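You operate a simulated robot arm through the tools that you are given. There is no shell and no other tool.

You run a simulated robot arm. Do the job below in one go: nothing can be reset, and whatever is moved stays where it is left.

TASK
Slide the sorting tray's stopper open and pour the green beads from it into their jar.
Fine: keep the white ones on the tray, put it back with the stopper open and close the jar.

Only the result counts: the job must be done as asked and must still hold three seconds after the hand-in. Knocking over, shifting, dropping, spilling or breaking anything else fails it. A push-on lid holds only when it is set on centred and level and pressed home; a screw cap is set on level and turned clockwise until tight.

THE ROBOT
A 6-joint arm with a fingered hand, fixed in place. Base frame: the origin is on the floor under the middle of its stand, x ahead of it, y to its left, z up; the work surface is at about z = 0.88. Lengths are in m, angles in rad, forces in N, time in s.
With the tool pointing down near the work surface it reaches from about 0.5 to 0.96 m from the base axis. Its first joint turns from -2.897 to 2.897 rad. Payload 5 kg.
The TCP is the grasp point between the finger pads, 0.043 m short of the fingertips. In the tool frame z runs along the fingers and y along their closing line. The gripper opens to 0.144 m; its body begins 0.05 m behind the TCP. The gripper is a hand of 5 fingers: y runs from the thumb to the fingers, the wrist lies at [-0.021, -0.133, -0.233] in the tool frame, and closing takes about 1.5 s.
Orientation is that of the tool frame in the base frame, as [roll, pitch, yaw] about the fixed x, y, z axes, in that order (R = Rz(yaw) Ry(pitch) Rx(roll)). With the fingers straight down and the wrist toward the robot, the tool's x, y and z point along [0, 1, 0], [1, 0, 0] and [0, 0, -1] of the base frame.

THE INTERFACE
- The arm moves only by the tool servo_tool. Its argument "targets" is a list of rows, each a list of 2 entries, a list of its own where there are three numbers: the turn, a rotation vector about the tool's x, y, z in rad, then the shift along the tool's x, y, z in cm. In form: [[[rx, ry, rz], [dx, dy, dz]], ...]. A call has 1 to 20 rows; each row shifts and turns the commanded pose from where the row before left it, along the tool's axes as they then stand. "hand" is the opening in per cent of the stroke, from 0 (shut) to 100 (fully open), set as the call begins (left out, the last holds). A row lasts 0.2 s, in which the tool goes at most 0.05 m and 0.15 rad; a call with a longer step from one row to the next is refused whole, and so is a gripper value outside its range. A pose out of reach is approached as far as the arm can. The call stops where the force on the tool passes 40 N (or 10 N more than at its start, if that is more) or the arm is blocked; 0.2 s more then pass. The fingers move at their own pace (about 0.072 m/s each) and stop on an object; they squeeze with about 24 N. The grip force told is the motor's: it shows also when the fingers shut on nothing. Time passes only in rows, and 0.2 s behind the last, so rows that do not move let the fingers close. The reply holds the time, the measured pose of the TCP, the force on the tool along the base axes, the opening and the grip force, in the units named above and with some noise, with the torque about the TCP (base axes, N m) and any sound that the robot's microphone picked up.
- Cameras (640 x 400 px; columns grow to the right, rows downward): "scene" is fixed at [0.3992, -0.6498, 1.6508]; the picture's right is [0.97, 0.23, 0.00], its down [0.23, -0.96, -0.17] and it looks along [-0.04, 0.17, -0.99] (base axes); focal length 214 px, centre (320, 200). "wrist" rides on the gripper at [0.086, -0.108, -0.168] in the tool frame; the picture's right is [-0.80, 0.28, -0.53], its down [-0.54, -0.73, 0.42] and it looks along [-0.27, 0.63, 0.73] (tool axes); focal length 275 px, centre (320, 200). There is no depth. A picture from a camera that has moved, and an enlarged one, comes with that camera's place and axes in the base frame and with its lens.
- snapshot(camera): a new picture of that camera. The clock stands still meanwhile.
- slide_trunk(by): slides the trunk up (or, below 0, down) by that many m; the arm rides with it, the base frame stays. It gives what a move gives, with no picture.
- move_fingers(index, middle, ring, little, thumb_bend, thumb_turn): sets how far each is bent, from 0 (flat) to 1 (curled in); at 0.3 the hand is open as for a grip, at 0.7 the pads meet at the TCP. One left out holds its place. A second passes; each finger stops where it meets its share of the squeeze, and holds until it gets a number again. A gripper value or a shape takes the hand back. It gives what a move gives, with no picture; readings hold the bend of each and the force on index, middle, ring, little, thumb and palm. thumb_turn goes from beside the hand (0) to across from the fingers (1), as for a grip.
- set_grasp(shape): the hand has 5 fingers and takes this shape, open, in about a second: jaw (thumb against the fingers, like two jaws); tri (thumb and two fingers); tip (a fingertip pinch); poke (one finger out to press); point (the index stretched); flat (the hand flat); cup (the hand cupped); fist (a fist). The gripper value then closes the fingers along that shape, each until it touches; the sizes above hold for jaw. It gives what a move gives, with no picture.
- close_up(camera, box): a new picture of the part [left, top, right, bottom] of that camera's present view, enlarged. The clock stands still meanwhile.
- finish_job(): hands the job in; it is judged then, once.

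Places have to be worked out from the pictures, the camera data and where the tool is seen. Open the gripper and draw the arm clear of the work before you hand the job in, unless the task says otherwise.

The tools are called as name(argument=value, ...) on one line, values as JSON. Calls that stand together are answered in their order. servo_tool: Moves the arm, as the interface text tells. Its arguments: {"type":"object","properties":{"targets":{"type":"array","items":{"type":"array"}},"hand":{"type":"number"}},"required":["targets"]} The other tools are called the same way: slide_trunk (by) moves the trunk up or down; set_grasp (shape) gives the hand a shape; move_fingers (index, middle, ring, little, thumb_bend, thumb_turn) moves the fingers one by one; snapshot (camera) takes a picture; close_up (camera, box) takes an enlarged picture of a part of a camera's view; finish_job () hands the job in.

At the start:

```text
time_s: 0.0
position: [0.4217, -0.3085, 1.2584]
orientation: [3.141, -0.001, 1.57]
ft_force: [-0.2, 0.4, 0.0]
moment: [0.02, -0.03, 0.0]
width: 0.1437
grip_force: 0.0
shape: jaw
bend: [0.3, 0.3, 0.3, 0.3, 0.3, 0.98]
finger forces: [0.0, 0.0, 0.0, 0.0, 0.0, 0.0]
trunk travel left (down, up): [-0.525, 0.065]
```

scene: 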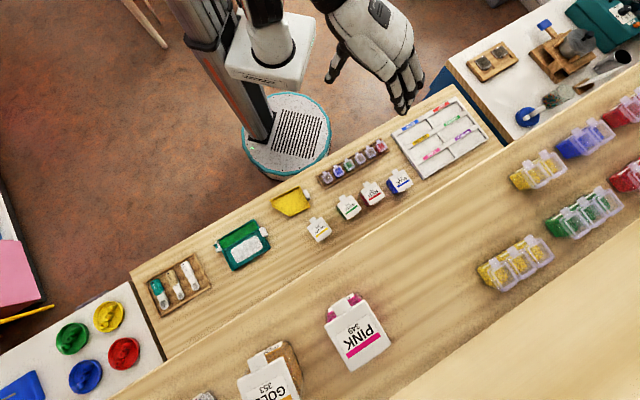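
wrist: 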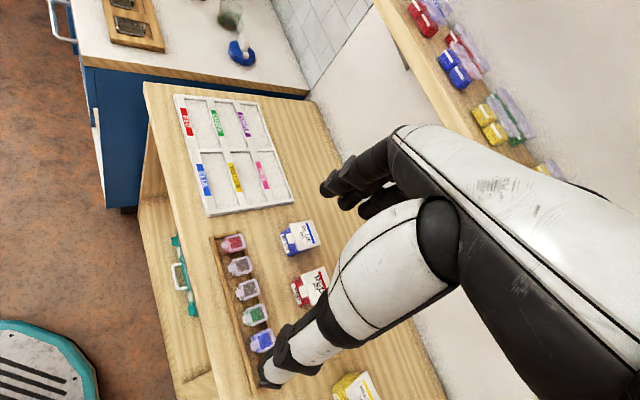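

The pictures show a bench with a green tray, a yellow tray, small jars and bottles. I'll look closer before moving anything.

close_up(camera="scene", box=[200, 170, 360, 270])

close_up(camera="scene", box=[300, 130, 420, 205])

close_up(camera="scene", box=[380, 80, 500, 190])

close_up(camera="scene", box=[120, 240, 240, 330])

```text
4.00 times, centred on (280, 220) of scene
camera zoom: at [0.3992, -0.6498, 1.6508], right [0.97, 0.23, 0.0], down [0.23, -0.96, -0.17], along [-0.04, 0.17, -0.99], focal length 858 px, centre (480, 120)
```

zoom: 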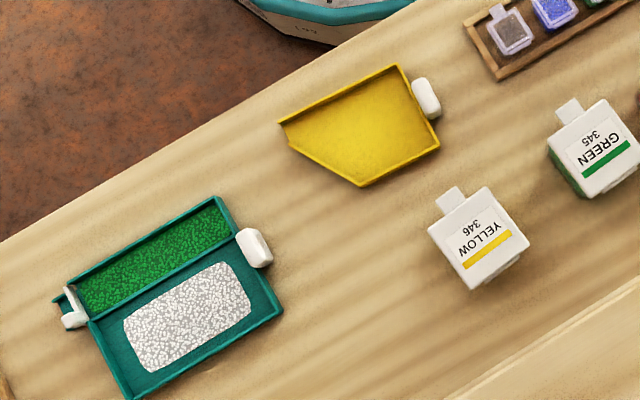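

```text
5.33 times, centred on (360, 168) of scene
camera zoom: at [0.3992, -0.6498, 1.6508], right [0.97, 0.23, 0.0], down [0.23, -0.96, -0.17], along [-0.04, 0.17, -0.99], focal length 1144 px, centre (107, 373)
```

zoom: 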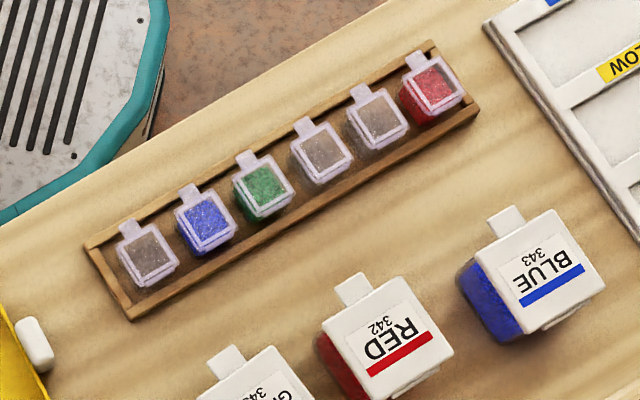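

```text
3.64 times, centred on (440, 135) of scene
camera zoom: at [0.3992, -0.6498, 1.6508], right [0.97, 0.23, 0.0], down [0.23, -0.96, -0.17], along [-0.04, 0.17, -0.99], focal length 780 px, centre (-116, 436)
```

zoom: 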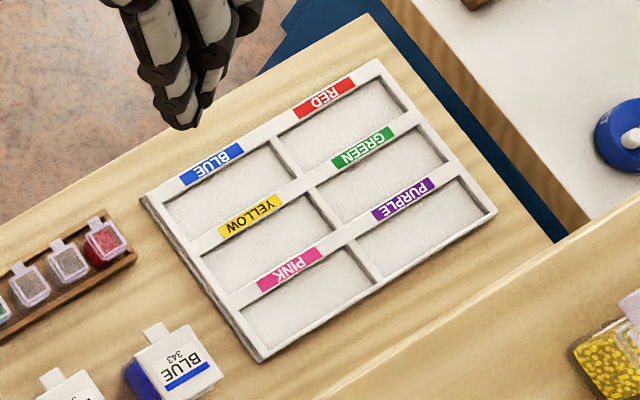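

```text
4.44 times, centred on (180, 285) of scene
camera zoom: at [0.3992, -0.6498, 1.6508], right [0.97, 0.23, 0.0], down [0.23, -0.96, -0.17], along [-0.04, 0.17, -0.99], focal length 953 px, centre (942, -178)
```

zoom: 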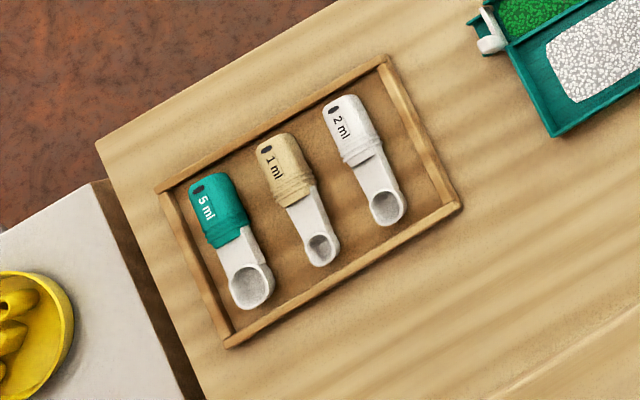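

The tray has a green channel with a white stopper at its left end, and a white knob at its right end. I need to see how the "GREEN 345" jar and its lid are built.

close_up(camera="scene", box=[325, 185, 375, 225])

close_up(camera="scene", box=[205, 215, 280, 275])

close_up(camera="scene", box=[315, 135, 400, 190])

close_up(camera="scene", box=[190, 280, 400, 400])

close_up(camera="scene", box=[460, 80, 640, 300])

close_up(camera="wrist", box=[260, 200, 400, 400])

```text
10.00 times, centred on (350, 205) of scene
camera zoom: at [0.3992, -0.6498, 1.6508], right [0.97, 0.23, 0.0], down [0.23, -0.96, -0.17], along [-0.04, 0.17, -0.99], focal length 2145 px, centre (20, 150)
```

zoom: 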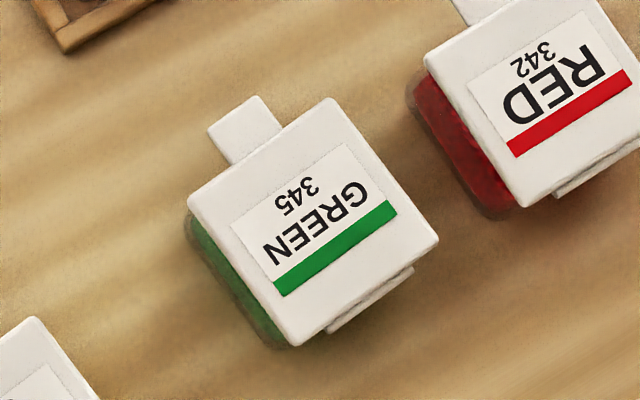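

```text
6.67 times, centred on (242, 245) of scene
camera zoom: at [0.3992, -0.6498, 1.6508], right [0.97, 0.23, 0.0], down [0.23, -0.96, -0.17], along [-0.04, 0.17, -0.99], focal length 1430 px, centre (837, -100)
```

zoom: 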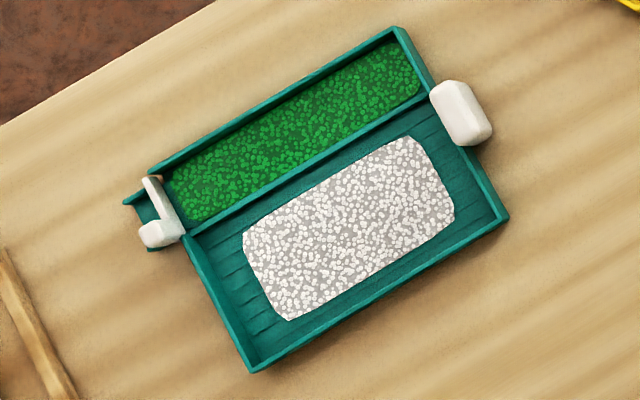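

```text
7.27 times, centred on (358, 162) of scene
camera zoom: at [0.3992, -0.6498, 1.6508], right [0.97, 0.23, 0.0], down [0.23, -0.96, -0.17], along [-0.04, 0.17, -0.99], focal length 1560 px, centre (47, 473)
```

zoom: 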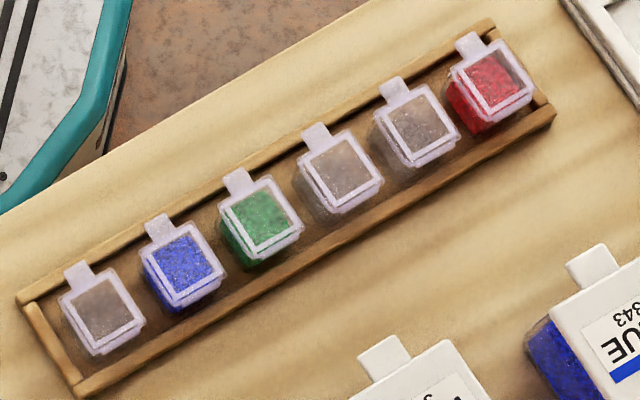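

```text
3.05 times, centred on (295, 340) of scene
camera zoom: at [0.3992, -0.6498, 1.6508], right [0.97, 0.23, 0.0], down [0.23, -0.96, -0.17], along [-0.04, 0.17, -0.99], focal length 654 px, centre (396, -227)
```

zoom: 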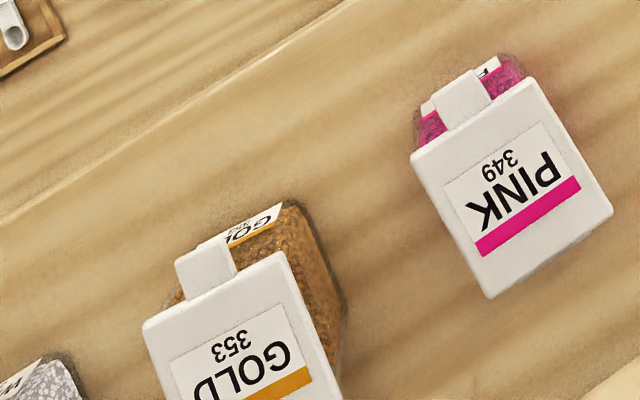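

```text
1.82 times, centred on (550, 190) of scene
camera zoom: at [0.3992, -0.6498, 1.6508], right [0.97, 0.23, 0.0], down [0.23, -0.96, -0.17], along [-0.04, 0.17, -0.99], focal length 390 px, centre (-98, 218)
```

zoom: 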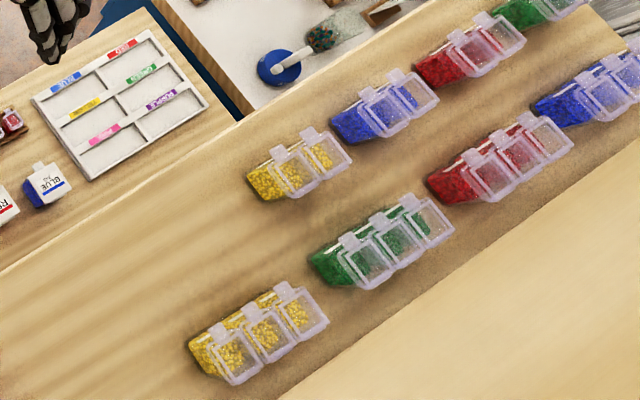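

```text
2.00 times, centred on (330, 300) of wrist
camera zoom: at [0.3131, -0.2216, 1.4248], right [0.28, -0.8, 0.53], down [-0.73, -0.54, -0.42], along [0.63, -0.27, -0.73], focal length 551 px, centre (300, 0)
```

zoom: 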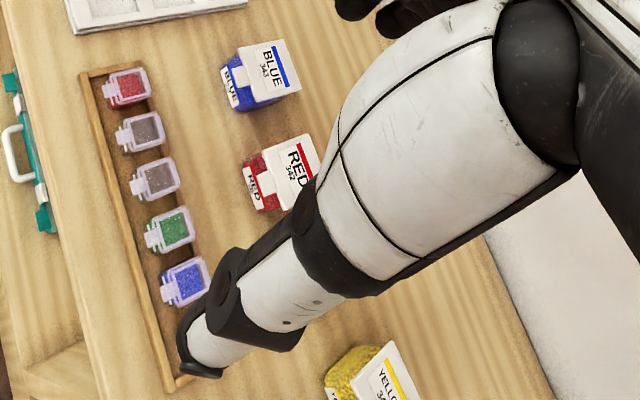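

The triangulated shelf front is at about z 1.28, 0.78 m out, so I'll stay robot-side of it. I'm swinging the hand at height toward the tray (≈[0.14, -0.74]) to look at it with the wrist camera.

servo_tool(targets=[[[0, 0, 0.138], [-3.255, -3.612, 0]], [[0, 0, 0.138], [-3.721, -3.13, 0]], [[0, 0, 0.138], [-4.116, -2.588, 0]], [[0, 0, 0.138], [-4.433, -1.997, 0]], [[0, 0, 0.138], [-4.666, -1.369, 0]], [[0, 0, 0.138], [-4.809, -0.714, 0]], [[0, 0, 0.138], [-4.862, -0.045, 0]], [[0, 0, 0.138], [-4.822, 0.624, 0]], [[0, 0, 0.138], [-4.69, 1.281, 0]], [[0, 0, 0.138], [-4.469, 1.914, 0]], [[0, 0, 0], [0, 0, 0]]])

snapshot(camera="wrist")

snapshot(camera="scene")

```text
time_s: 2.4
position: [0.0619, -0.6315, 1.2595]
orientation: [3.14, -0.001, 0.187]
ft_force: [-0.4, -0.3, 0.0]
moment: [0.01, -0.01, 0.01]
width: 0.1439
grip_force: 0.0
shape: jaw
bend: [0.3, 0.3, 0.3, 0.3, 0.3, 0.98]
finger forces: [0.0, 0.0, 0.0, 0.0, 0.1, 0.0]
trunk travel left (down, up): [-0.525, 0.065]
```

```text
taken
camera wrist: at [0.1257, -0.5082, 1.4256], right [-0.73, -0.43, 0.53], down [-0.67, 0.61, -0.42], along [-0.15, -0.67, -0.73], focal length 275 px, centre (320, 200)
```

wrist: 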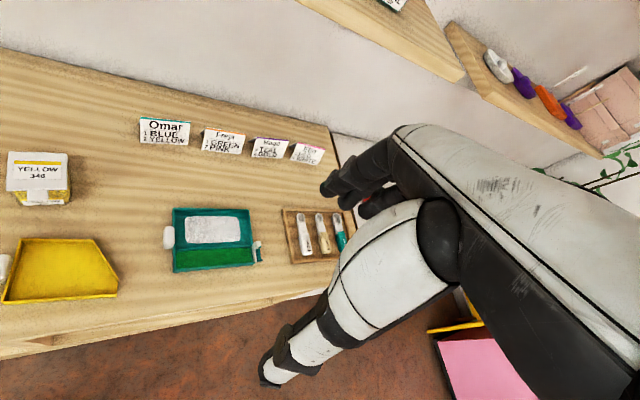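

```text
taken
```

scene: 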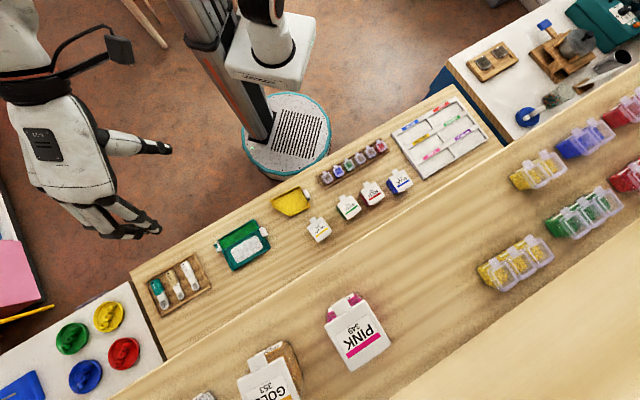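

The wrist view shows the tray, the yellow scoop and cards at the back of the bench. I'll enlarge the tray and the cards.

close_up(camera="wrist", box=[150, 190, 280, 280])

close_up(camera="wrist", box=[120, 100, 340, 200])

close_up(camera="wrist", box=[0, 140, 130, 320])

```text
4.44 times, centred on (215, 235) of wrist
camera zoom: at [0.1257, -0.5082, 1.4256], right [-0.73, -0.43, 0.53], down [-0.67, 0.61, -0.42], along [-0.15, -0.67, -0.73], focal length 1224 px, centre (787, 44)
```

zoom: 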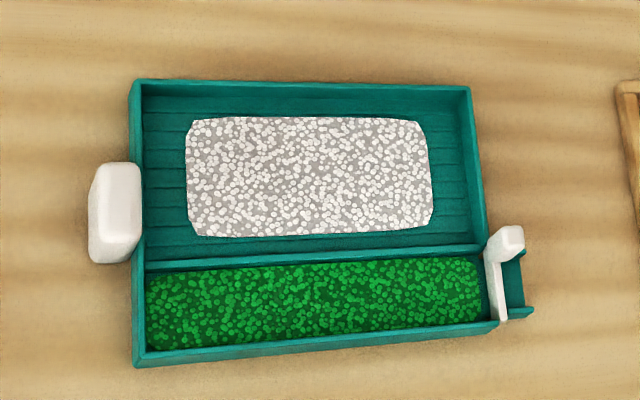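

```text
2.91 times, centred on (230, 150) of wrist
camera zoom: at [0.1257, -0.5082, 1.4256], right [-0.73, -0.43, 0.53], down [-0.67, 0.61, -0.42], along [-0.15, -0.67, -0.73], focal length 801 px, centre (582, 346)
```

zoom: 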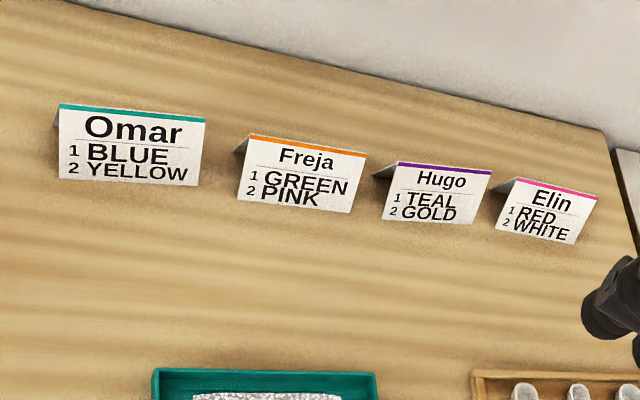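

```text
2.22 times, centred on (65, 230) of wrist
camera zoom: at [0.1257, -0.5082, 1.4256], right [-0.73, -0.43, 0.53], down [-0.67, 0.61, -0.42], along [-0.15, -0.67, -0.73], focal length 612 px, centre (887, 133)
```

zoom: 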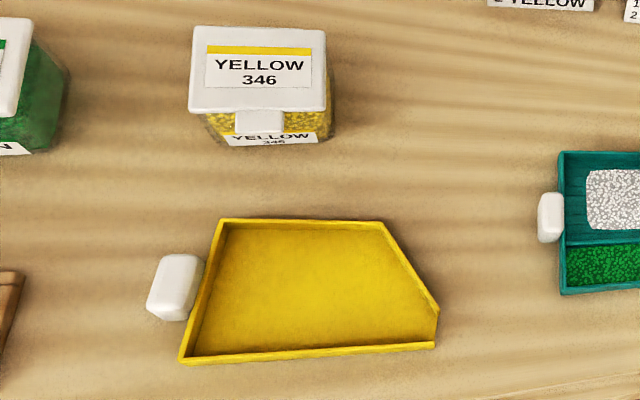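

The tray is about 0.146 × 0.116 m, turned 45°, with its spout toward [0.05, -0.78] and the stopper knob near [0.075, -0.779]. I'm lowering the camera toward the stopper to see how it slides.

servo_tool(targets=[[[0, 0, 0], [-1.36, 1.565, 3.5]], [[0, 0, 0], [-1.36, 1.565, 3.5]], [[0, 0, 0], [-1.36, 1.565, 3.5]], [[0, 0, 0], [-1.36, 1.565, 3.5]], [[0, 0, 0], [-1.36, 1.565, 3.5]], [[0, 0, 0], [-1.36, 1.565, 3.5]], [[0, 0, 0], [0, 0, 0]]])

snapshot(camera="wrist")

```text
time_s: 4.0
position: [-0.0011, -0.7402, 1.0489]
orientation: [3.141, -0.001, 0.192]
ft_force: [-1.2, 0.1, -0.5]
moment: [0.01, -0.02, 0.02]
width: 0.144
grip_force: 0.1
shape: jaw
bend: [0.3, 0.3, 0.3, 0.3, 0.3, 0.98]
finger forces: [0.0, 0.0, 0.0, 0.0, 0.0, 0.1]
trunk travel left (down, up): [-0.525, 0.065]
```

```text
taken
camera wrist: at [0.0632, -0.6168, 1.2158], right [-0.73, -0.43, 0.53], down [-0.67, 0.61, -0.42], along [-0.14, -0.67, -0.73], focal length 275 px, centre (320, 200)
```

wrist: 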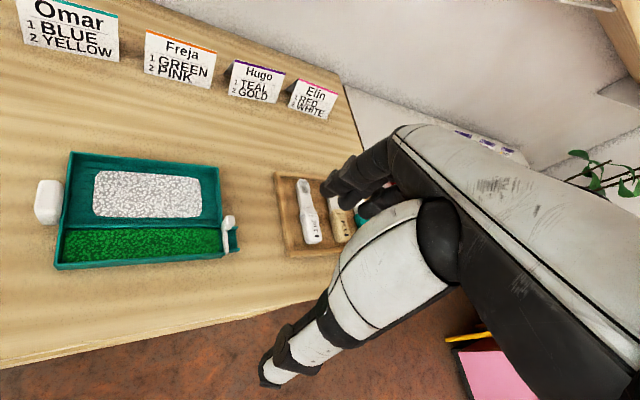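

Closer now. I'll enlarge the stopper and the handle.

close_up(camera="wrist", box=[190, 190, 270, 280])

close_up(camera="wrist", box=[20, 140, 250, 290])

```text
4.44 times, centred on (230, 235) of wrist
camera zoom: at [0.0632, -0.6168, 1.2158], right [-0.73, -0.43, 0.53], down [-0.67, 0.61, -0.42], along [-0.14, -0.67, -0.73], focal length 1224 px, centre (720, 44)
```

zoom: 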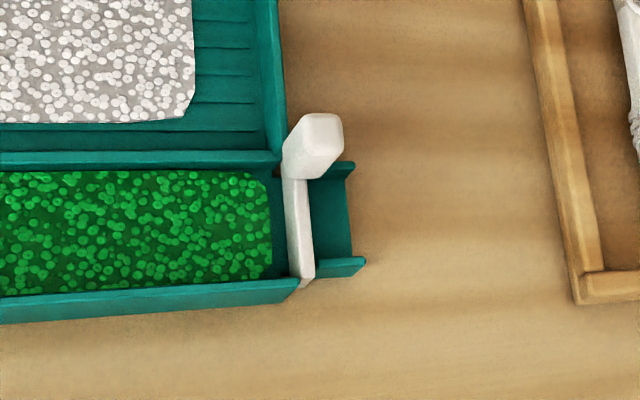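

```text
2.67 times, centred on (135, 215) of wrist
camera zoom: at [0.0632, -0.6168, 1.2158], right [-0.73, -0.43, 0.53], down [-0.67, 0.61, -0.42], along [-0.14, -0.67, -0.73], focal length 734 px, centre (813, 160)
```

zoom: 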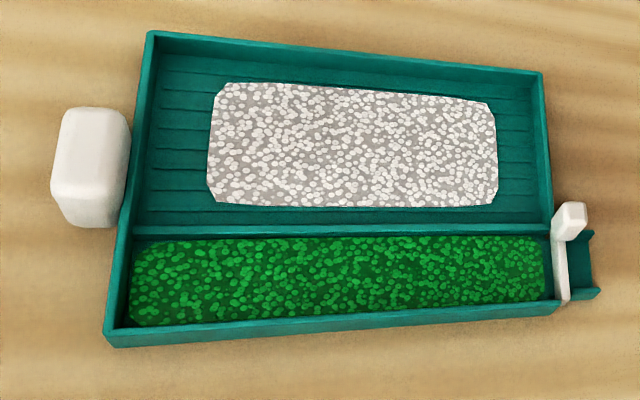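

The stopper is a white plate across the channel mouth with a knob at its far end, so it should slide sideways away from the robot. I'll shape the hand to "point" at this safe height and look at where the index tip is.

set_grasp(shape="point")

snapshot(camera="wrist")

snapshot(camera="scene")

```text
time_s: 4.9
position: [-0.0011, -0.7396, 1.0492]
orientation: [3.141, -0.002, 0.19]
ft_force: [-0.7, 0.8, -0.2]
moment: [0.0, -0.03, 0.02]
width: 0.1362
grip_force: 0.2
shape: point
bend: [0.19, 1.0, 1.0, 1.0, 0.98, 0.88]
finger forces: [0.0, 0.1, 0.0, 0.0, 0.0, 0.0]
trunk travel left (down, up): [-0.525, 0.065]
```

```text
taken
camera wrist: at [0.0633, -0.6165, 1.216], right [-0.73, -0.43, 0.53], down [-0.67, 0.61, -0.42], along [-0.14, -0.67, -0.73], focal length 275 px, centre (320, 200)
```

wrist: 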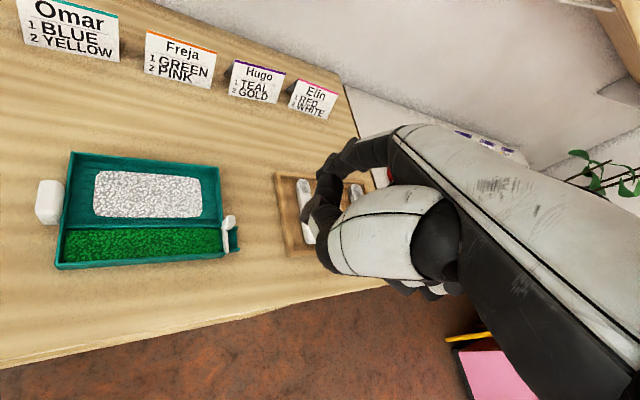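

```text
taken
```

scene: 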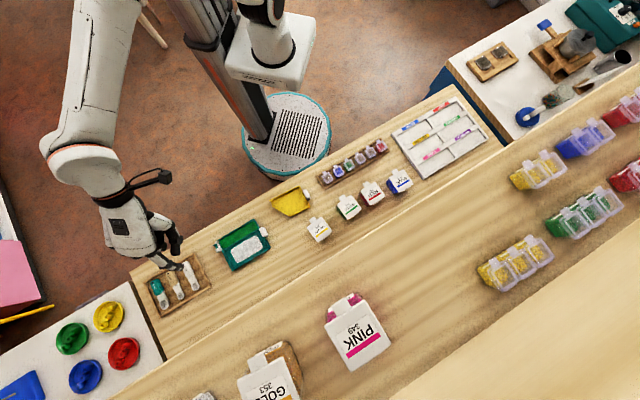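

I need a closer view of the index fingertip.

close_up(camera="wrist", box=[270, 110, 450, 300])

close_up(camera="scene", box=[100, 190, 220, 310])

```text
2.11 times, centred on (360, 205) of wrist
camera zoom: at [0.0633, -0.6165, 1.216], right [-0.73, -0.43, 0.53], down [-0.67, 0.61, -0.42], along [-0.14, -0.67, -0.73], focal length 580 px, centre (236, 190)
```

zoom: 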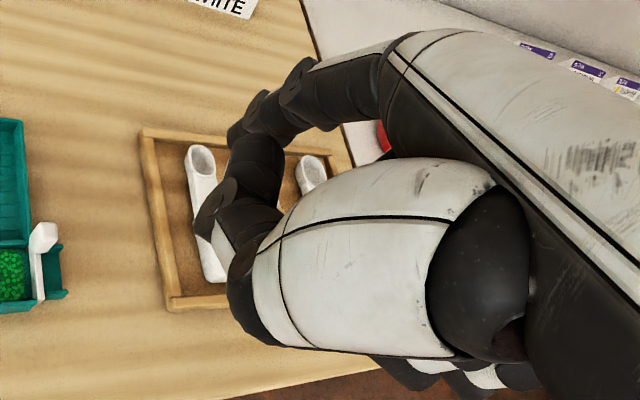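

```text
3.33 times, centred on (160, 250) of scene
camera zoom: at [0.3992, -0.6498, 1.6508], right [0.97, 0.23, 0.0], down [0.23, -0.96, -0.17], along [-0.04, 0.17, -0.99], focal length 715 px, centre (853, 33)
```

zoom: 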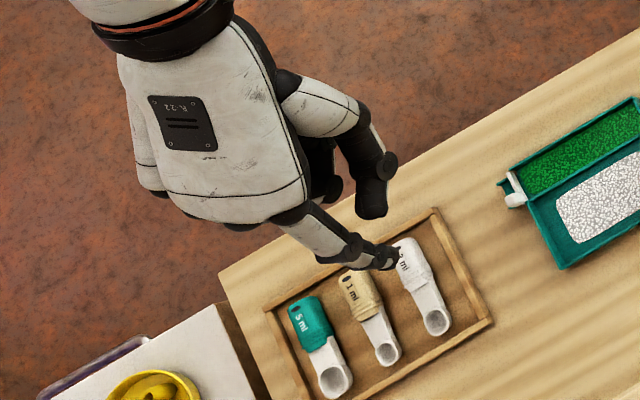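

The index tip sits roughly 0.09 m ahead of the TCP in "point", which is awkward. I'll look at the "poke" shape instead.

set_grasp(shape="poke")

close_up(camera="wrist", box=[270, 110, 450, 300])

close_up(camera="scene", box=[100, 190, 220, 310])

```text
time_s: 5.8
position: [0.0008, -0.7398, 1.0483]
orientation: [3.141, 0.0, 0.191]
ft_force: [0.3, 0.1, 0.1]
moment: [-0.03, 0.03, 0.01]
width: 0.0001
grip_force: 0.1
shape: poke
bend: [0.7, 0.7, 0.99, 0.99, 1.0, 1.0]
finger forces: [0.0, 0.1, 0.1, 0.0, 0.0, 0.0]
trunk travel left (down, up): [-0.525, 0.065]
```

```text
2.11 times, centred on (360, 205) of wrist
camera zoom: at [0.0633, -0.6165, 1.216], right [-0.73, -0.43, 0.53], down [-0.67, 0.61, -0.42], along [-0.14, -0.67, -0.73], focal length 580 px, centre (236, 190)
```

zoom: 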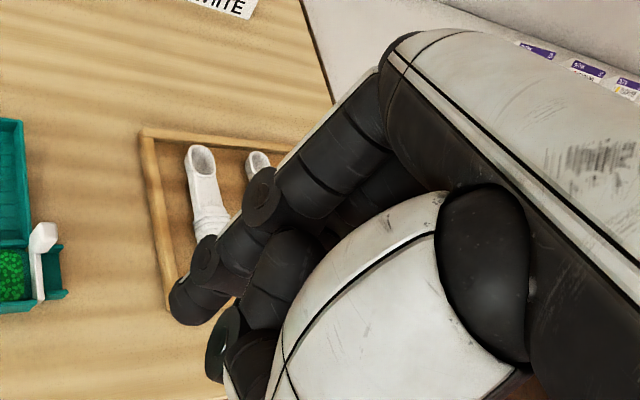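

```text
3.33 times, centred on (160, 250) of scene
camera zoom: at [0.3992, -0.6498, 1.6508], right [0.97, 0.23, 0.0], down [0.23, -0.96, -0.17], along [-0.04, 0.17, -0.99], focal length 715 px, centre (853, 33)
```

zoom: 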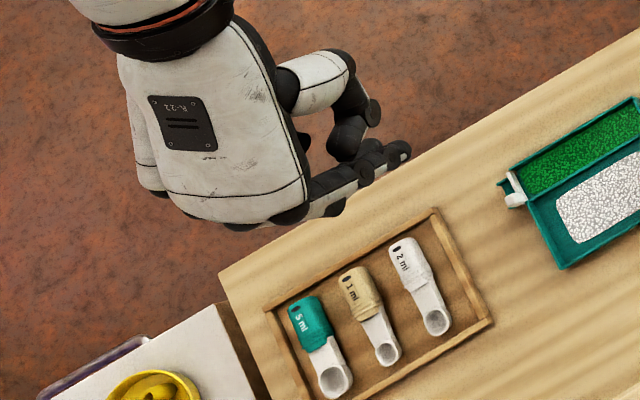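

In "poke" the index tip is near tool [0.01, 0, 0.043], leaning. Before touching anything I want a low-angle view of the stopper to get heights, so I tilt the hand to look flatter.

servo_tool(targets=[[[0, 0, 0], [-1.5, -1.7, 2.9]], [[0, 0, 0], [-1.5, -1.7, 2.9]], [[-0.15, 0, 0], [0, 0, 0]], [[-0.15, 0, 0], [0, 0, 0]], [[-0.15, 0, 0], [0, 0, 0]], [[-0.15, 0, 0], [0, 0, 0]], [[0, 0, 0], [0, 0, 0]]])

snapshot(camera="wrist")

```text
time_s: 7.4
position: [-0.038, -0.714, 0.9906]
orientation: [2.54, 0.0, 0.187]
ft_force: [-0.3, 1.0, -0.8]
moment: [0.02, 0.05, -0.01]
width: 0.0003
grip_force: 0.2
shape: poke
bend: [0.7, 0.7, 0.99, 0.99, 1.0, 1.0]
finger forces: [0.0, 0.0, 0.0, 0.0, 0.1, 0.0]
trunk travel left (down, up): [-0.525, 0.065]
```

```text
taken
camera wrist: at [0.0112, -0.5159, 1.0664], right [-0.79, -0.08, 0.6], down [-0.6, 0.25, -0.76], along [-0.09, -0.96, -0.25], focal length 275 px, centre (320, 200)
```

wrist: 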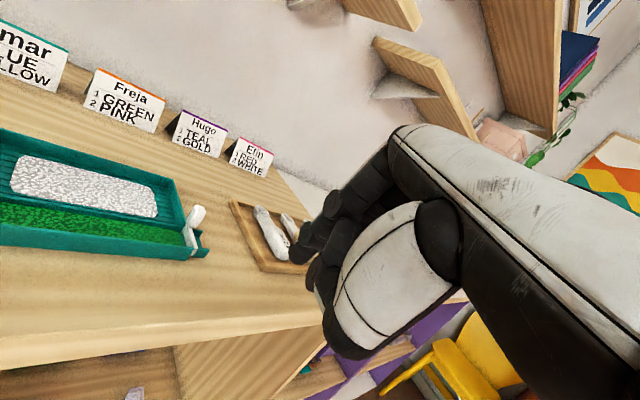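

close_up(camera="wrist", box=[150, 180, 230, 280])

close_up(camera="wrist", box=[0, 110, 230, 280])

```text
4.00 times, centred on (190, 230) of wrist
camera zoom: at [0.0112, -0.5159, 1.0664], right [-0.79, -0.08, 0.6], down [-0.6, 0.25, -0.76], along [-0.09, -0.96, -0.25], focal length 1101 px, centre (840, 80)
```

zoom: 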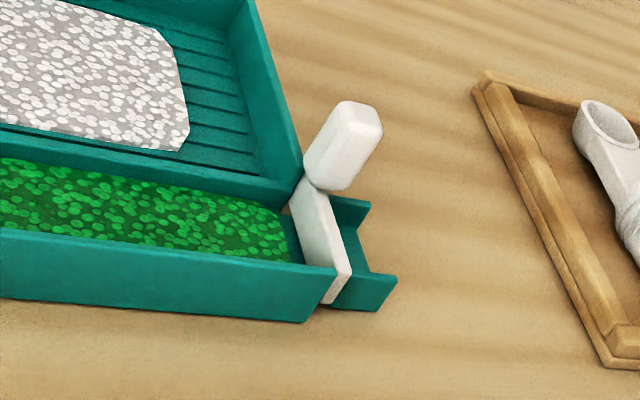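

```text
2.35 times, centred on (115, 195) of wrist
camera zoom: at [0.0112, -0.5159, 1.0664], right [-0.79, -0.08, 0.6], down [-0.6, 0.25, -0.76], along [-0.09, -0.96, -0.25], focal length 648 px, centre (802, 212)
```

zoom: 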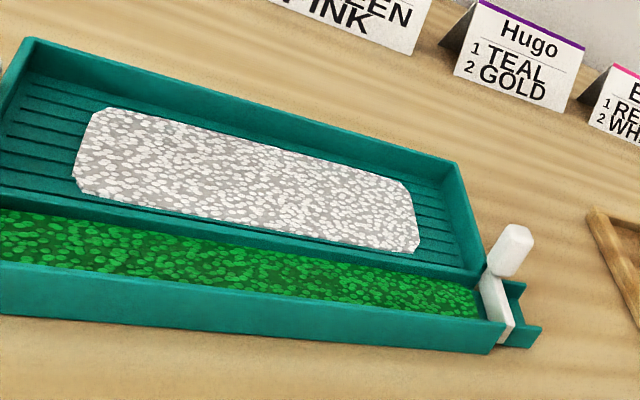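

The low view gives the stopper knob at about [0.078, -0.773], z 0.896–0.916, standing above the rim (z ≈ 0.897). I'll curl the middle finger so only the index sticks out, then locate its tip in both cameras.

move_fingers(middle=1.0, index=0.65)

close_up(camera="wrist", box=[240, 150, 420, 330])

close_up(camera="scene", box=[120, 170, 280, 290])

```text
time_s: 8.4
position: [-0.0382, -0.7132, 0.9898]
orientation: [2.539, 0.0, 0.19]
ft_force: [0.5, -0.6, 0.0]
moment: [-0.03, -0.02, 0.03]
width: 0.0553
grip_force: 0.0
shape: fingers
bend: [0.65, 0.8, 0.99, 0.99, 1.0, 1.0]
finger forces: [0.1, 0.1, 0.1, 0.1, 0.0, 0.0]
trunk travel left (down, up): [-0.525, 0.065]
```

```text
2.22 times, centred on (330, 240) of wrist
camera zoom: at [0.0113, -0.516, 1.0666], right [-0.79, -0.08, 0.6], down [-0.6, 0.25, -0.76], along [-0.09, -0.96, -0.25], focal length 612 px, centre (298, 111)
```

zoom: 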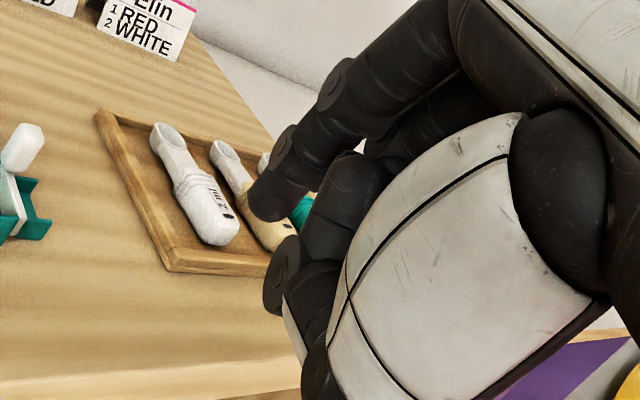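

```text
3.33 times, centred on (200, 230) of scene
camera zoom: at [0.3992, -0.6498, 1.6508], right [0.97, 0.23, 0.0], down [0.23, -0.96, -0.17], along [-0.04, 0.17, -0.99], focal length 715 px, centre (720, 100)
```

zoom: 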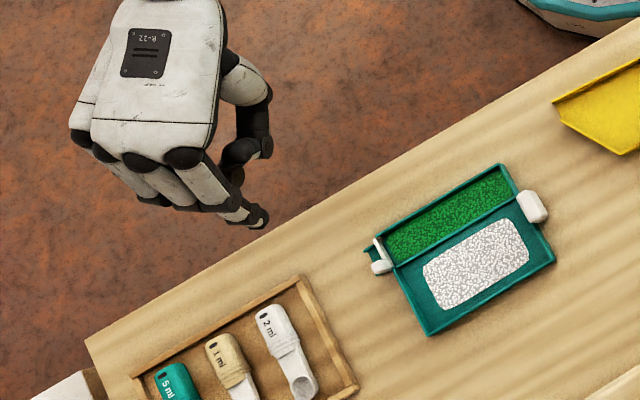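

The tilt brings the curled thumb down too low. I'll rise, undo the tilt and yaw the hand so the side of the index can push the knob away from the robot.

servo_tool(targets=[[[0, 0, 0], [0, 1.7, -2.5]], [[0, 0, 0], [0, 1.7, -2.5]], [[0.15, 0, 0], [0, 0, 0]], [[0.15, 0, 0], [0, 0, 0]], [[0.15, 0, 0], [0, 0, 0]], [[0.15, 0, 0], [0, 0, 0]], [[0, 0, 0.125], [0, 0, 0]], [[0, 0, 0.125], [0, 0, 0]], [[0, 0, 0.125], [0, 0, 0]], [[0, 0, 0.125], [0, 0, 0]], [[0, 0, 0], [0, 0, 0]]])

move_fingers(index=0.68, middle=1.0)

snapshot(camera="wrist")

close_up(camera="scene", box=[120, 170, 280, 290])

```text
time_s: 10.8
position: [-0.038, -0.713, 1.051]
orientation: [3.142, 0.001, -0.311]
ft_force: [0.2, 0.3, 0.6]
moment: [-0.01, 0.03, -0.03]
width: 0.0554
grip_force: 0.1
shape: fingers
bend: [0.65, 0.81, 0.99, 0.99, 1.0, 1.0]
finger forces: [0.0, 0.0, 0.1, 0.0, 0.1, 0.0]
trunk travel left (down, up): [-0.525, 0.065]
```

```text
time_s: 11.8
position: [-0.0376, -0.713, 1.0503]
orientation: [3.141, 0.001, -0.312]
ft_force: [0.3, 0.3, 0.3]
moment: [0.0, 0.01, 0.0]
width: 0.0527
grip_force: 0.1
shape: fingers
bend: [0.68, 1.0, 0.99, 0.99, 1.0, 1.0]
finger forces: [0.1, 0.1, 0.1, 0.0, 0.1, 0.1]
trunk travel left (down, up): [-0.525, 0.065]
```

```text
taken
camera wrist: at [0.0768, -0.6352, 1.2174], right [-0.84, -0.03, 0.53], down [-0.3, 0.86, -0.42], along [-0.45, -0.52, -0.73], focal length 275 px, centre (320, 200)
```

wrist: 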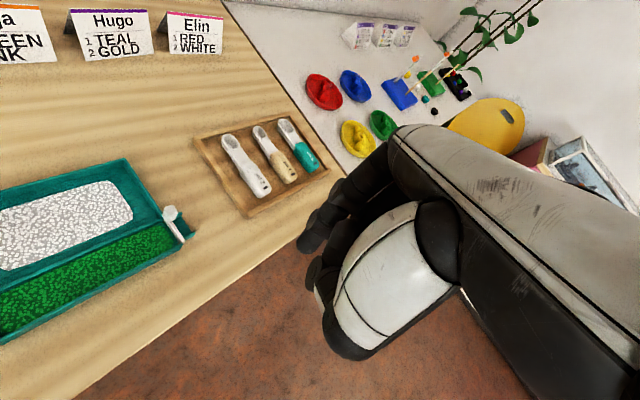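

```text
3.33 times, centred on (200, 230) of scene
camera zoom: at [0.3992, -0.6498, 1.6508], right [0.97, 0.23, 0.0], down [0.23, -0.96, -0.17], along [-0.04, 0.17, -0.99], focal length 715 px, centre (720, 100)
```

zoom: 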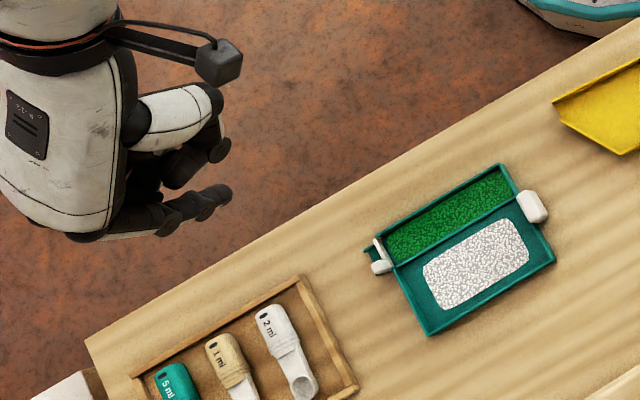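

The index tip reads at tool ≈ [0.009, 0.013, 0.042]. I'll yaw so tool x points along the push direction (away from the robot, square to the channel) and hover just on the near side of the knob, tip at z ≈ 0.958.

servo_tool(targets=[[[0, 0, 0.119], [0, 0, 0]], [[0, 0, 0.119], [0, 0, 0]], [[0, 0, 0.119], [0, 0, 0]], [[0, 0, 0.119], [0, 0, 0]], [[0, 0, 0], [2.85, -1.75, 1.67]], [[0, 0, 0], [2.85, -1.75, 1.67]], [[0, 0, 0], [2.85, -1.75, 1.67]], [[0, 0, 0], [0, 0, 0]]])

snapshot(camera="wrist")

close_up(camera="scene", box=[160, 170, 320, 290])

```text
time_s: 13.6
position: [0.0598, -0.7372, 1.0025]
orientation: [3.141, 0.0, -0.787]
ft_force: [0.1, -0.4, -0.1]
moment: [0.02, 0.0, 0.0]
width: 0.0524
grip_force: 0.0
shape: fingers
bend: [0.68, 1.0, 0.99, 0.99, 1.0, 1.0]
finger forces: [0.1, 0.0, 0.1, 0.0, 0.0, 0.1]
trunk travel left (down, up): [-0.525, 0.065]
```

```text
taken
camera wrist: at [0.1977, -0.7211, 1.1694], right [-0.76, 0.36, 0.53], down [0.13, 0.9, -0.42], along [-0.63, -0.25, -0.73], focal length 275 px, centre (320, 200)
```

wrist: 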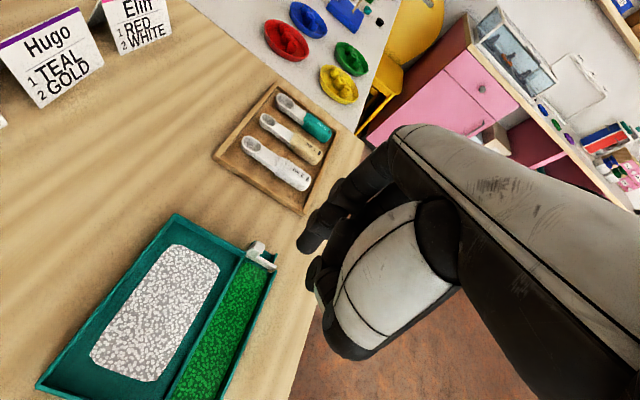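

```text
3.33 times, centred on (240, 230) of scene
camera zoom: at [0.3992, -0.6498, 1.6508], right [0.97, 0.23, 0.0], down [0.23, -0.96, -0.17], along [-0.04, 0.17, -0.99], focal length 715 px, centre (587, 100)
```

zoom: 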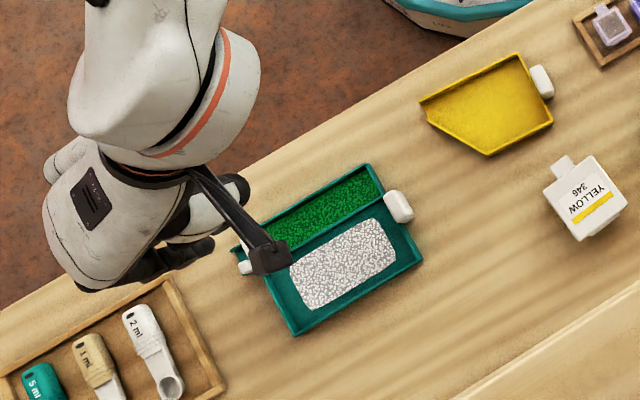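

The wrist view agrees with my positions: tip ≈ [0.057, -0.753], knob ≈ [0.076, -0.772]. I'll go down so the tip is near z 0.905, just above the rim, on the near side of the knob.

servo_tool(targets=[[[0, 0, 0], [0, 0, 2.75]], [[0, 0, 0], [0, 0, 2.8]], [[0, 0, 0], [0, 0, 0]]])

close_up(camera="wrist", box=[200, 170, 360, 290])

```text
time_s: 14.4
position: [0.059, -0.7396, 0.9476]
orientation: [3.141, 0.0, -0.787]
ft_force: [0.0, -0.5, 0.5]
moment: [0.02, 0.02, 0.0]
width: 0.0526
grip_force: 0.0
shape: fingers
bend: [0.68, 1.0, 0.99, 0.99, 1.0, 1.0]
finger forces: [0.0, 0.1, 0.0, 0.1, 0.0, 0.0]
trunk travel left (down, up): [-0.525, 0.065]
```

```text
3.33 times, centred on (280, 230) of wrist
camera zoom: at [0.1957, -0.7232, 1.1142], right [-0.76, 0.36, 0.53], down [0.13, 0.9, -0.42], along [-0.63, -0.25, -0.73], focal length 918 px, centre (453, 100)
```

zoom: 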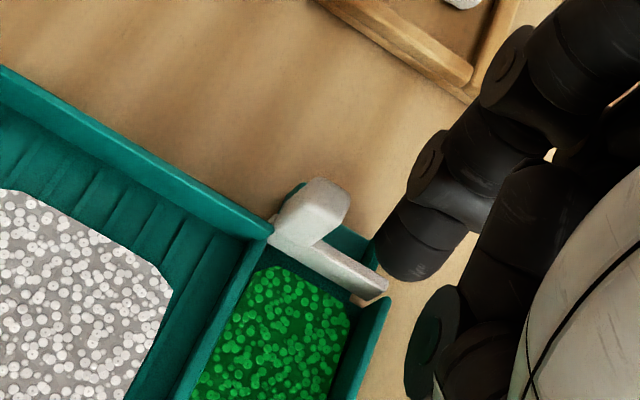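

The tip lines up with the knob along the plate. I'll lower 3 mm more and push gently 2 cm away from the robot, then check.

servo_tool(targets=[[[0, 0, 0], [0, 0, 0.3]], [[0, 0, 0], [0.4, 0, 0]], [[0, 0, 0], [0.4, 0, 0]], [[0, 0, 0], [0.4, 0, 0]], [[0, 0, 0], [0.4, 0, 0]], [[0, 0, 0], [0.4, 0, 0]], [[0, 0, 0], [0, 0, 0]]])

close_up(camera="wrist", box=[160, 150, 360, 290])

```text
time_s: 16.0
position: [0.0749, -0.7514, 0.9406]
orientation: [3.141, 0.0, -0.787]
ft_force: [0.1, -0.4, 0.1]
moment: [-0.01, 0.0, -0.01]
width: 0.0527
grip_force: 0.0
shape: fingers
bend: [0.68, 1.0, 0.99, 0.99, 1.0, 1.0]
finger forces: [0.1, 0.0, 0.0, 0.0, 0.0, 0.0]
trunk travel left (down, up): [-0.525, 0.065]
```

```text
2.86 times, centred on (260, 220) of wrist
camera zoom: at [0.2112, -0.7354, 1.1087], right [-0.76, 0.36, 0.53], down [0.13, 0.9, -0.42], along [-0.63, -0.25, -0.73], focal length 786 px, centre (491, 143)
```

zoom: 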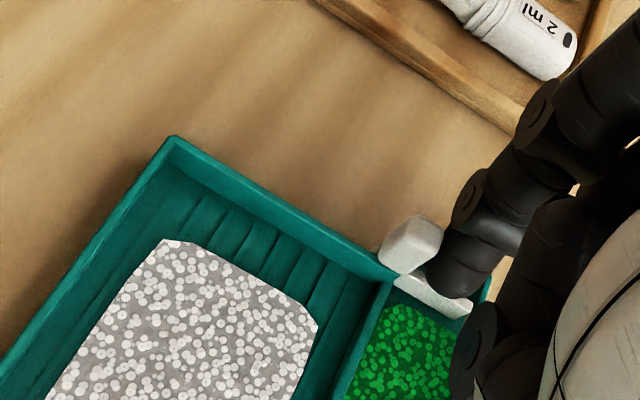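

The finger is now just reaching the knob and nothing has moved. Pushing on another 2 cm.

servo_tool(targets=[[[0, 0, 0], [0.4, 0, -0.1]], [[0, 0, 0], [0.4, 0, 0]], [[0, 0, 0], [0.4, 0, 0]], [[0, 0, 0], [0.4, 0, 0]], [[0, 0, 0], [0.4, 0, 0]], [[0, 0, 0], [0, 0, 0]]])

close_up(camera="wrist", box=[120, 130, 360, 290])

close_up(camera="scene", box=[200, 170, 320, 290])

```text
time_s: 17.4
position: [0.0887, -0.7654, 0.9426]
orientation: [-3.141, 0.001, -0.785]
ft_force: [0.1, 0.3, -0.8]
moment: [-0.02, 0.04, 0.0]
width: 0.0526
grip_force: 0.2
shape: fingers
bend: [0.68, 1.0, 0.99, 0.99, 1.0, 1.0]
finger forces: [0.1, 0.0, 0.0, 0.0, 0.1, 0.1]
trunk travel left (down, up): [-0.525, 0.065]
```

```text
2.50 times, centred on (240, 210) of wrist
camera zoom: at [0.226, -0.7493, 1.1093], right [-0.76, 0.36, 0.53], down [0.13, 0.9, -0.42], along [-0.63, -0.25, -0.73], focal length 688 px, centre (520, 175)
```

zoom: 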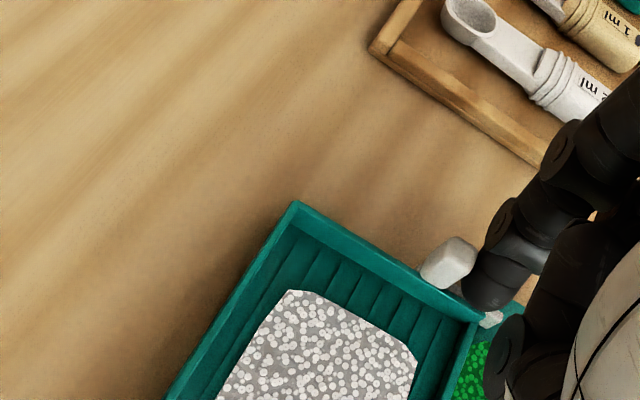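

```text
3.33 times, centred on (260, 230) of scene
camera zoom: at [0.3992, -0.6498, 1.6508], right [0.97, 0.23, 0.0], down [0.23, -0.96, -0.17], along [-0.04, 0.17, -0.99], focal length 715 px, centre (520, 100)
```

zoom: 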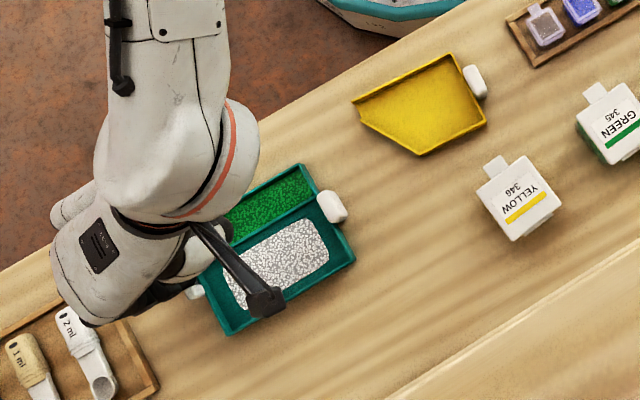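

The knob has slid outward about 1.8 cm and the tray (handle still at the same pixel) has not moved. I'll keep pushing.

servo_tool(targets=[[[0, 0, 0], [0.4, 0, 0]], [[0, 0, 0], [0.4, 0, 0]], [[0, 0, 0], [0.4, 0, 0]], [[0, 0, 0], [0.4, 0, 0]], [[0, 0, 0], [0, 0, 0]]])

close_up(camera="wrist", box=[120, 130, 360, 290])

close_up(camera="scene", box=[200, 170, 320, 290])

```text
time_s: 18.6
position: [0.0987, -0.7769, 0.9434]
orientation: [-3.141, -0.001, -0.786]
ft_force: [-0.6, 0.3, 0.7]
moment: [0.0, 0.01, -0.05]
width: 0.0526
grip_force: 0.4
shape: fingers
bend: [0.68, 1.0, 0.99, 0.99, 1.0, 1.0]
finger forces: [0.3, 0.0, 0.0, 0.1, 0.0, 0.0]
trunk travel left (down, up): [-0.525, 0.065]
```

```text
2.50 times, centred on (240, 210) of wrist
camera zoom: at [0.2366, -0.7602, 1.1097], right [-0.76, 0.36, 0.53], down [0.13, 0.9, -0.42], along [-0.63, -0.25, -0.73], focal length 688 px, centre (520, 175)
```

zoom: 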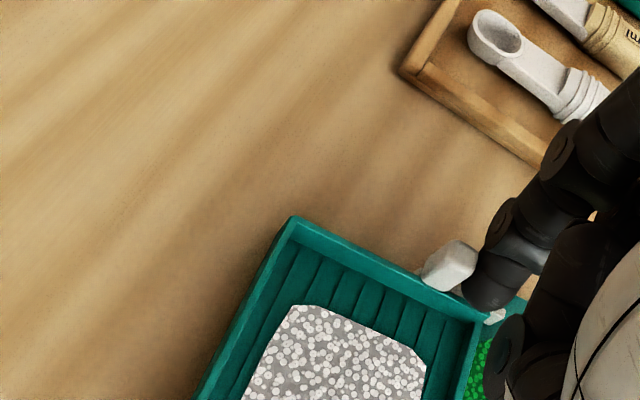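

```text
3.33 times, centred on (260, 230) of scene
camera zoom: at [0.3992, -0.6498, 1.6508], right [0.97, 0.23, 0.0], down [0.23, -0.96, -0.17], along [-0.04, 0.17, -0.99], focal length 715 px, centre (520, 100)
```

zoom: 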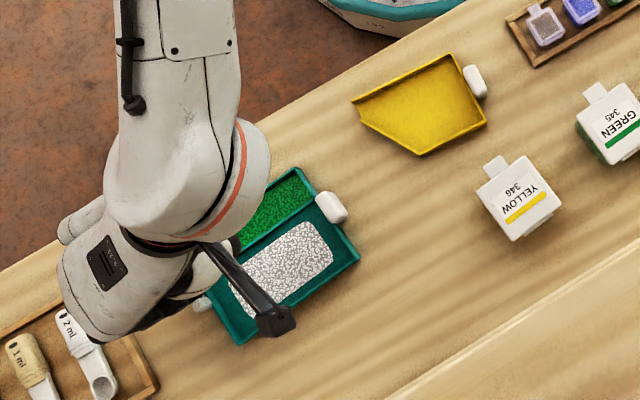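

The tray itself has begun to swing with the last push, so the stopper may be at the end of its travel. I'll back off and rise to inspect it.

servo_tool(targets=[[[0, 0, 0], [-1.0, 0, 0]], [[0, 0, 0], [0, 0, -3.0]], [[0, 0, 0], [0, 0, -4.0]], [[0, 0, 0], [-4.0, 0, 0]], [[0, 0, 0], [-4.0, 0, 0]], [[0, 0, 0], [0, 0, 0]]])

snapshot(camera="wrist")

close_up(camera="scene", box=[200, 200, 290, 290])

```text
time_s: 20.0
position: [0.032, -0.7151, 1.011]
orientation: [-3.14, -0.001, -0.786]
ft_force: [-0.1, -0.5, -0.1]
moment: [-0.02, -0.04, -0.01]
width: 0.0526
grip_force: 0.1
shape: fingers
bend: [0.68, 1.0, 0.99, 0.99, 1.0, 1.0]
finger forces: [0.1, 0.0, 0.1, 0.0, 0.0, 0.1]
trunk travel left (down, up): [-0.525, 0.065]
```

```text
taken
camera wrist: at [0.1697, -0.6992, 1.1778], right [-0.76, 0.36, 0.53], down [0.13, 0.9, -0.42], along [-0.63, -0.25, -0.73], focal length 275 px, centre (320, 200)
```

wrist: 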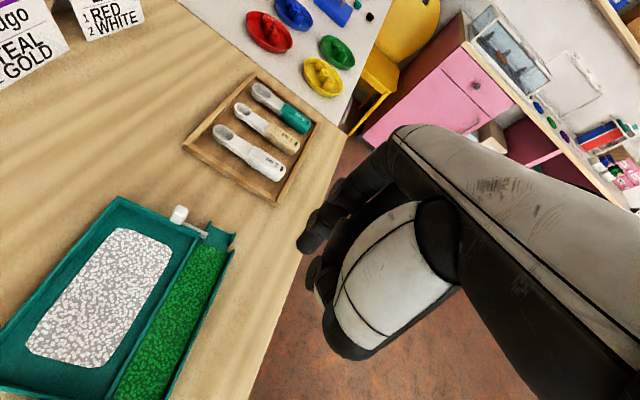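

```text
4.44 times, centred on (245, 245) of scene
camera zoom: at [0.3992, -0.6498, 1.6508], right [0.97, 0.23, 0.0], down [0.23, -0.96, -0.17], along [-0.04, 0.17, -0.99], focal length 953 px, centre (653, 0)
```

zoom: 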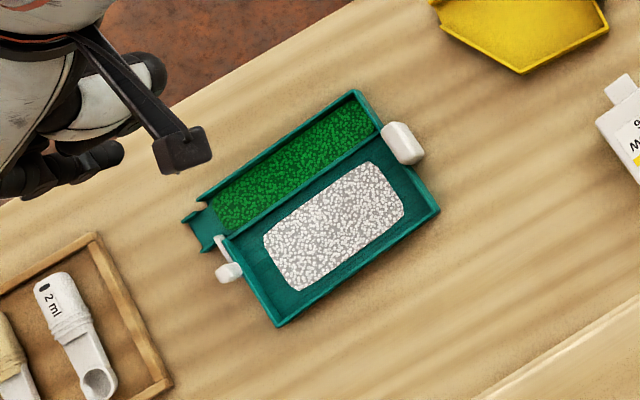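

close_up(camera="wrist", box=[120, 180, 280, 300])

close_up(camera="scene", box=[215, 220, 275, 280])

```text
3.33 times, centred on (200, 240) of wrist
camera zoom: at [0.1697, -0.6992, 1.1778], right [-0.76, 0.36, 0.53], down [0.13, 0.9, -0.42], along [-0.63, -0.25, -0.73], focal length 918 px, centre (720, 67)
```

zoom: 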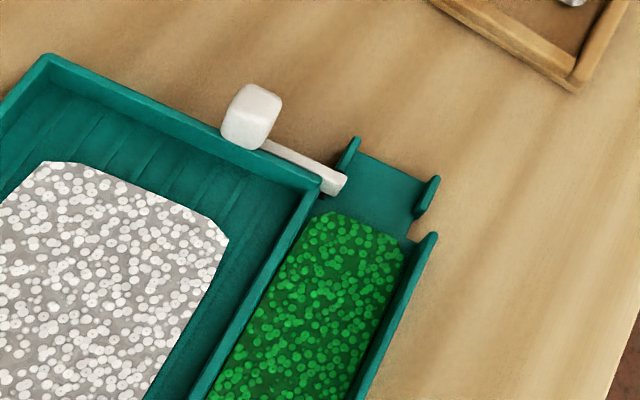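

```text
6.67 times, centred on (245, 250) of scene
camera zoom: at [0.3992, -0.6498, 1.6508], right [0.97, 0.23, 0.0], down [0.23, -0.96, -0.17], along [-0.04, 0.17, -0.99], focal length 1430 px, centre (820, -133)
```

zoom: 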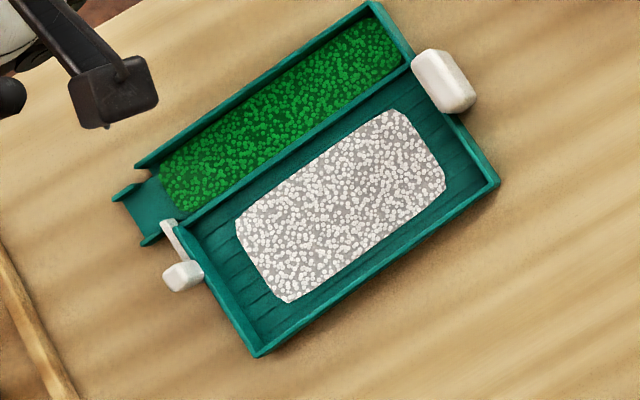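

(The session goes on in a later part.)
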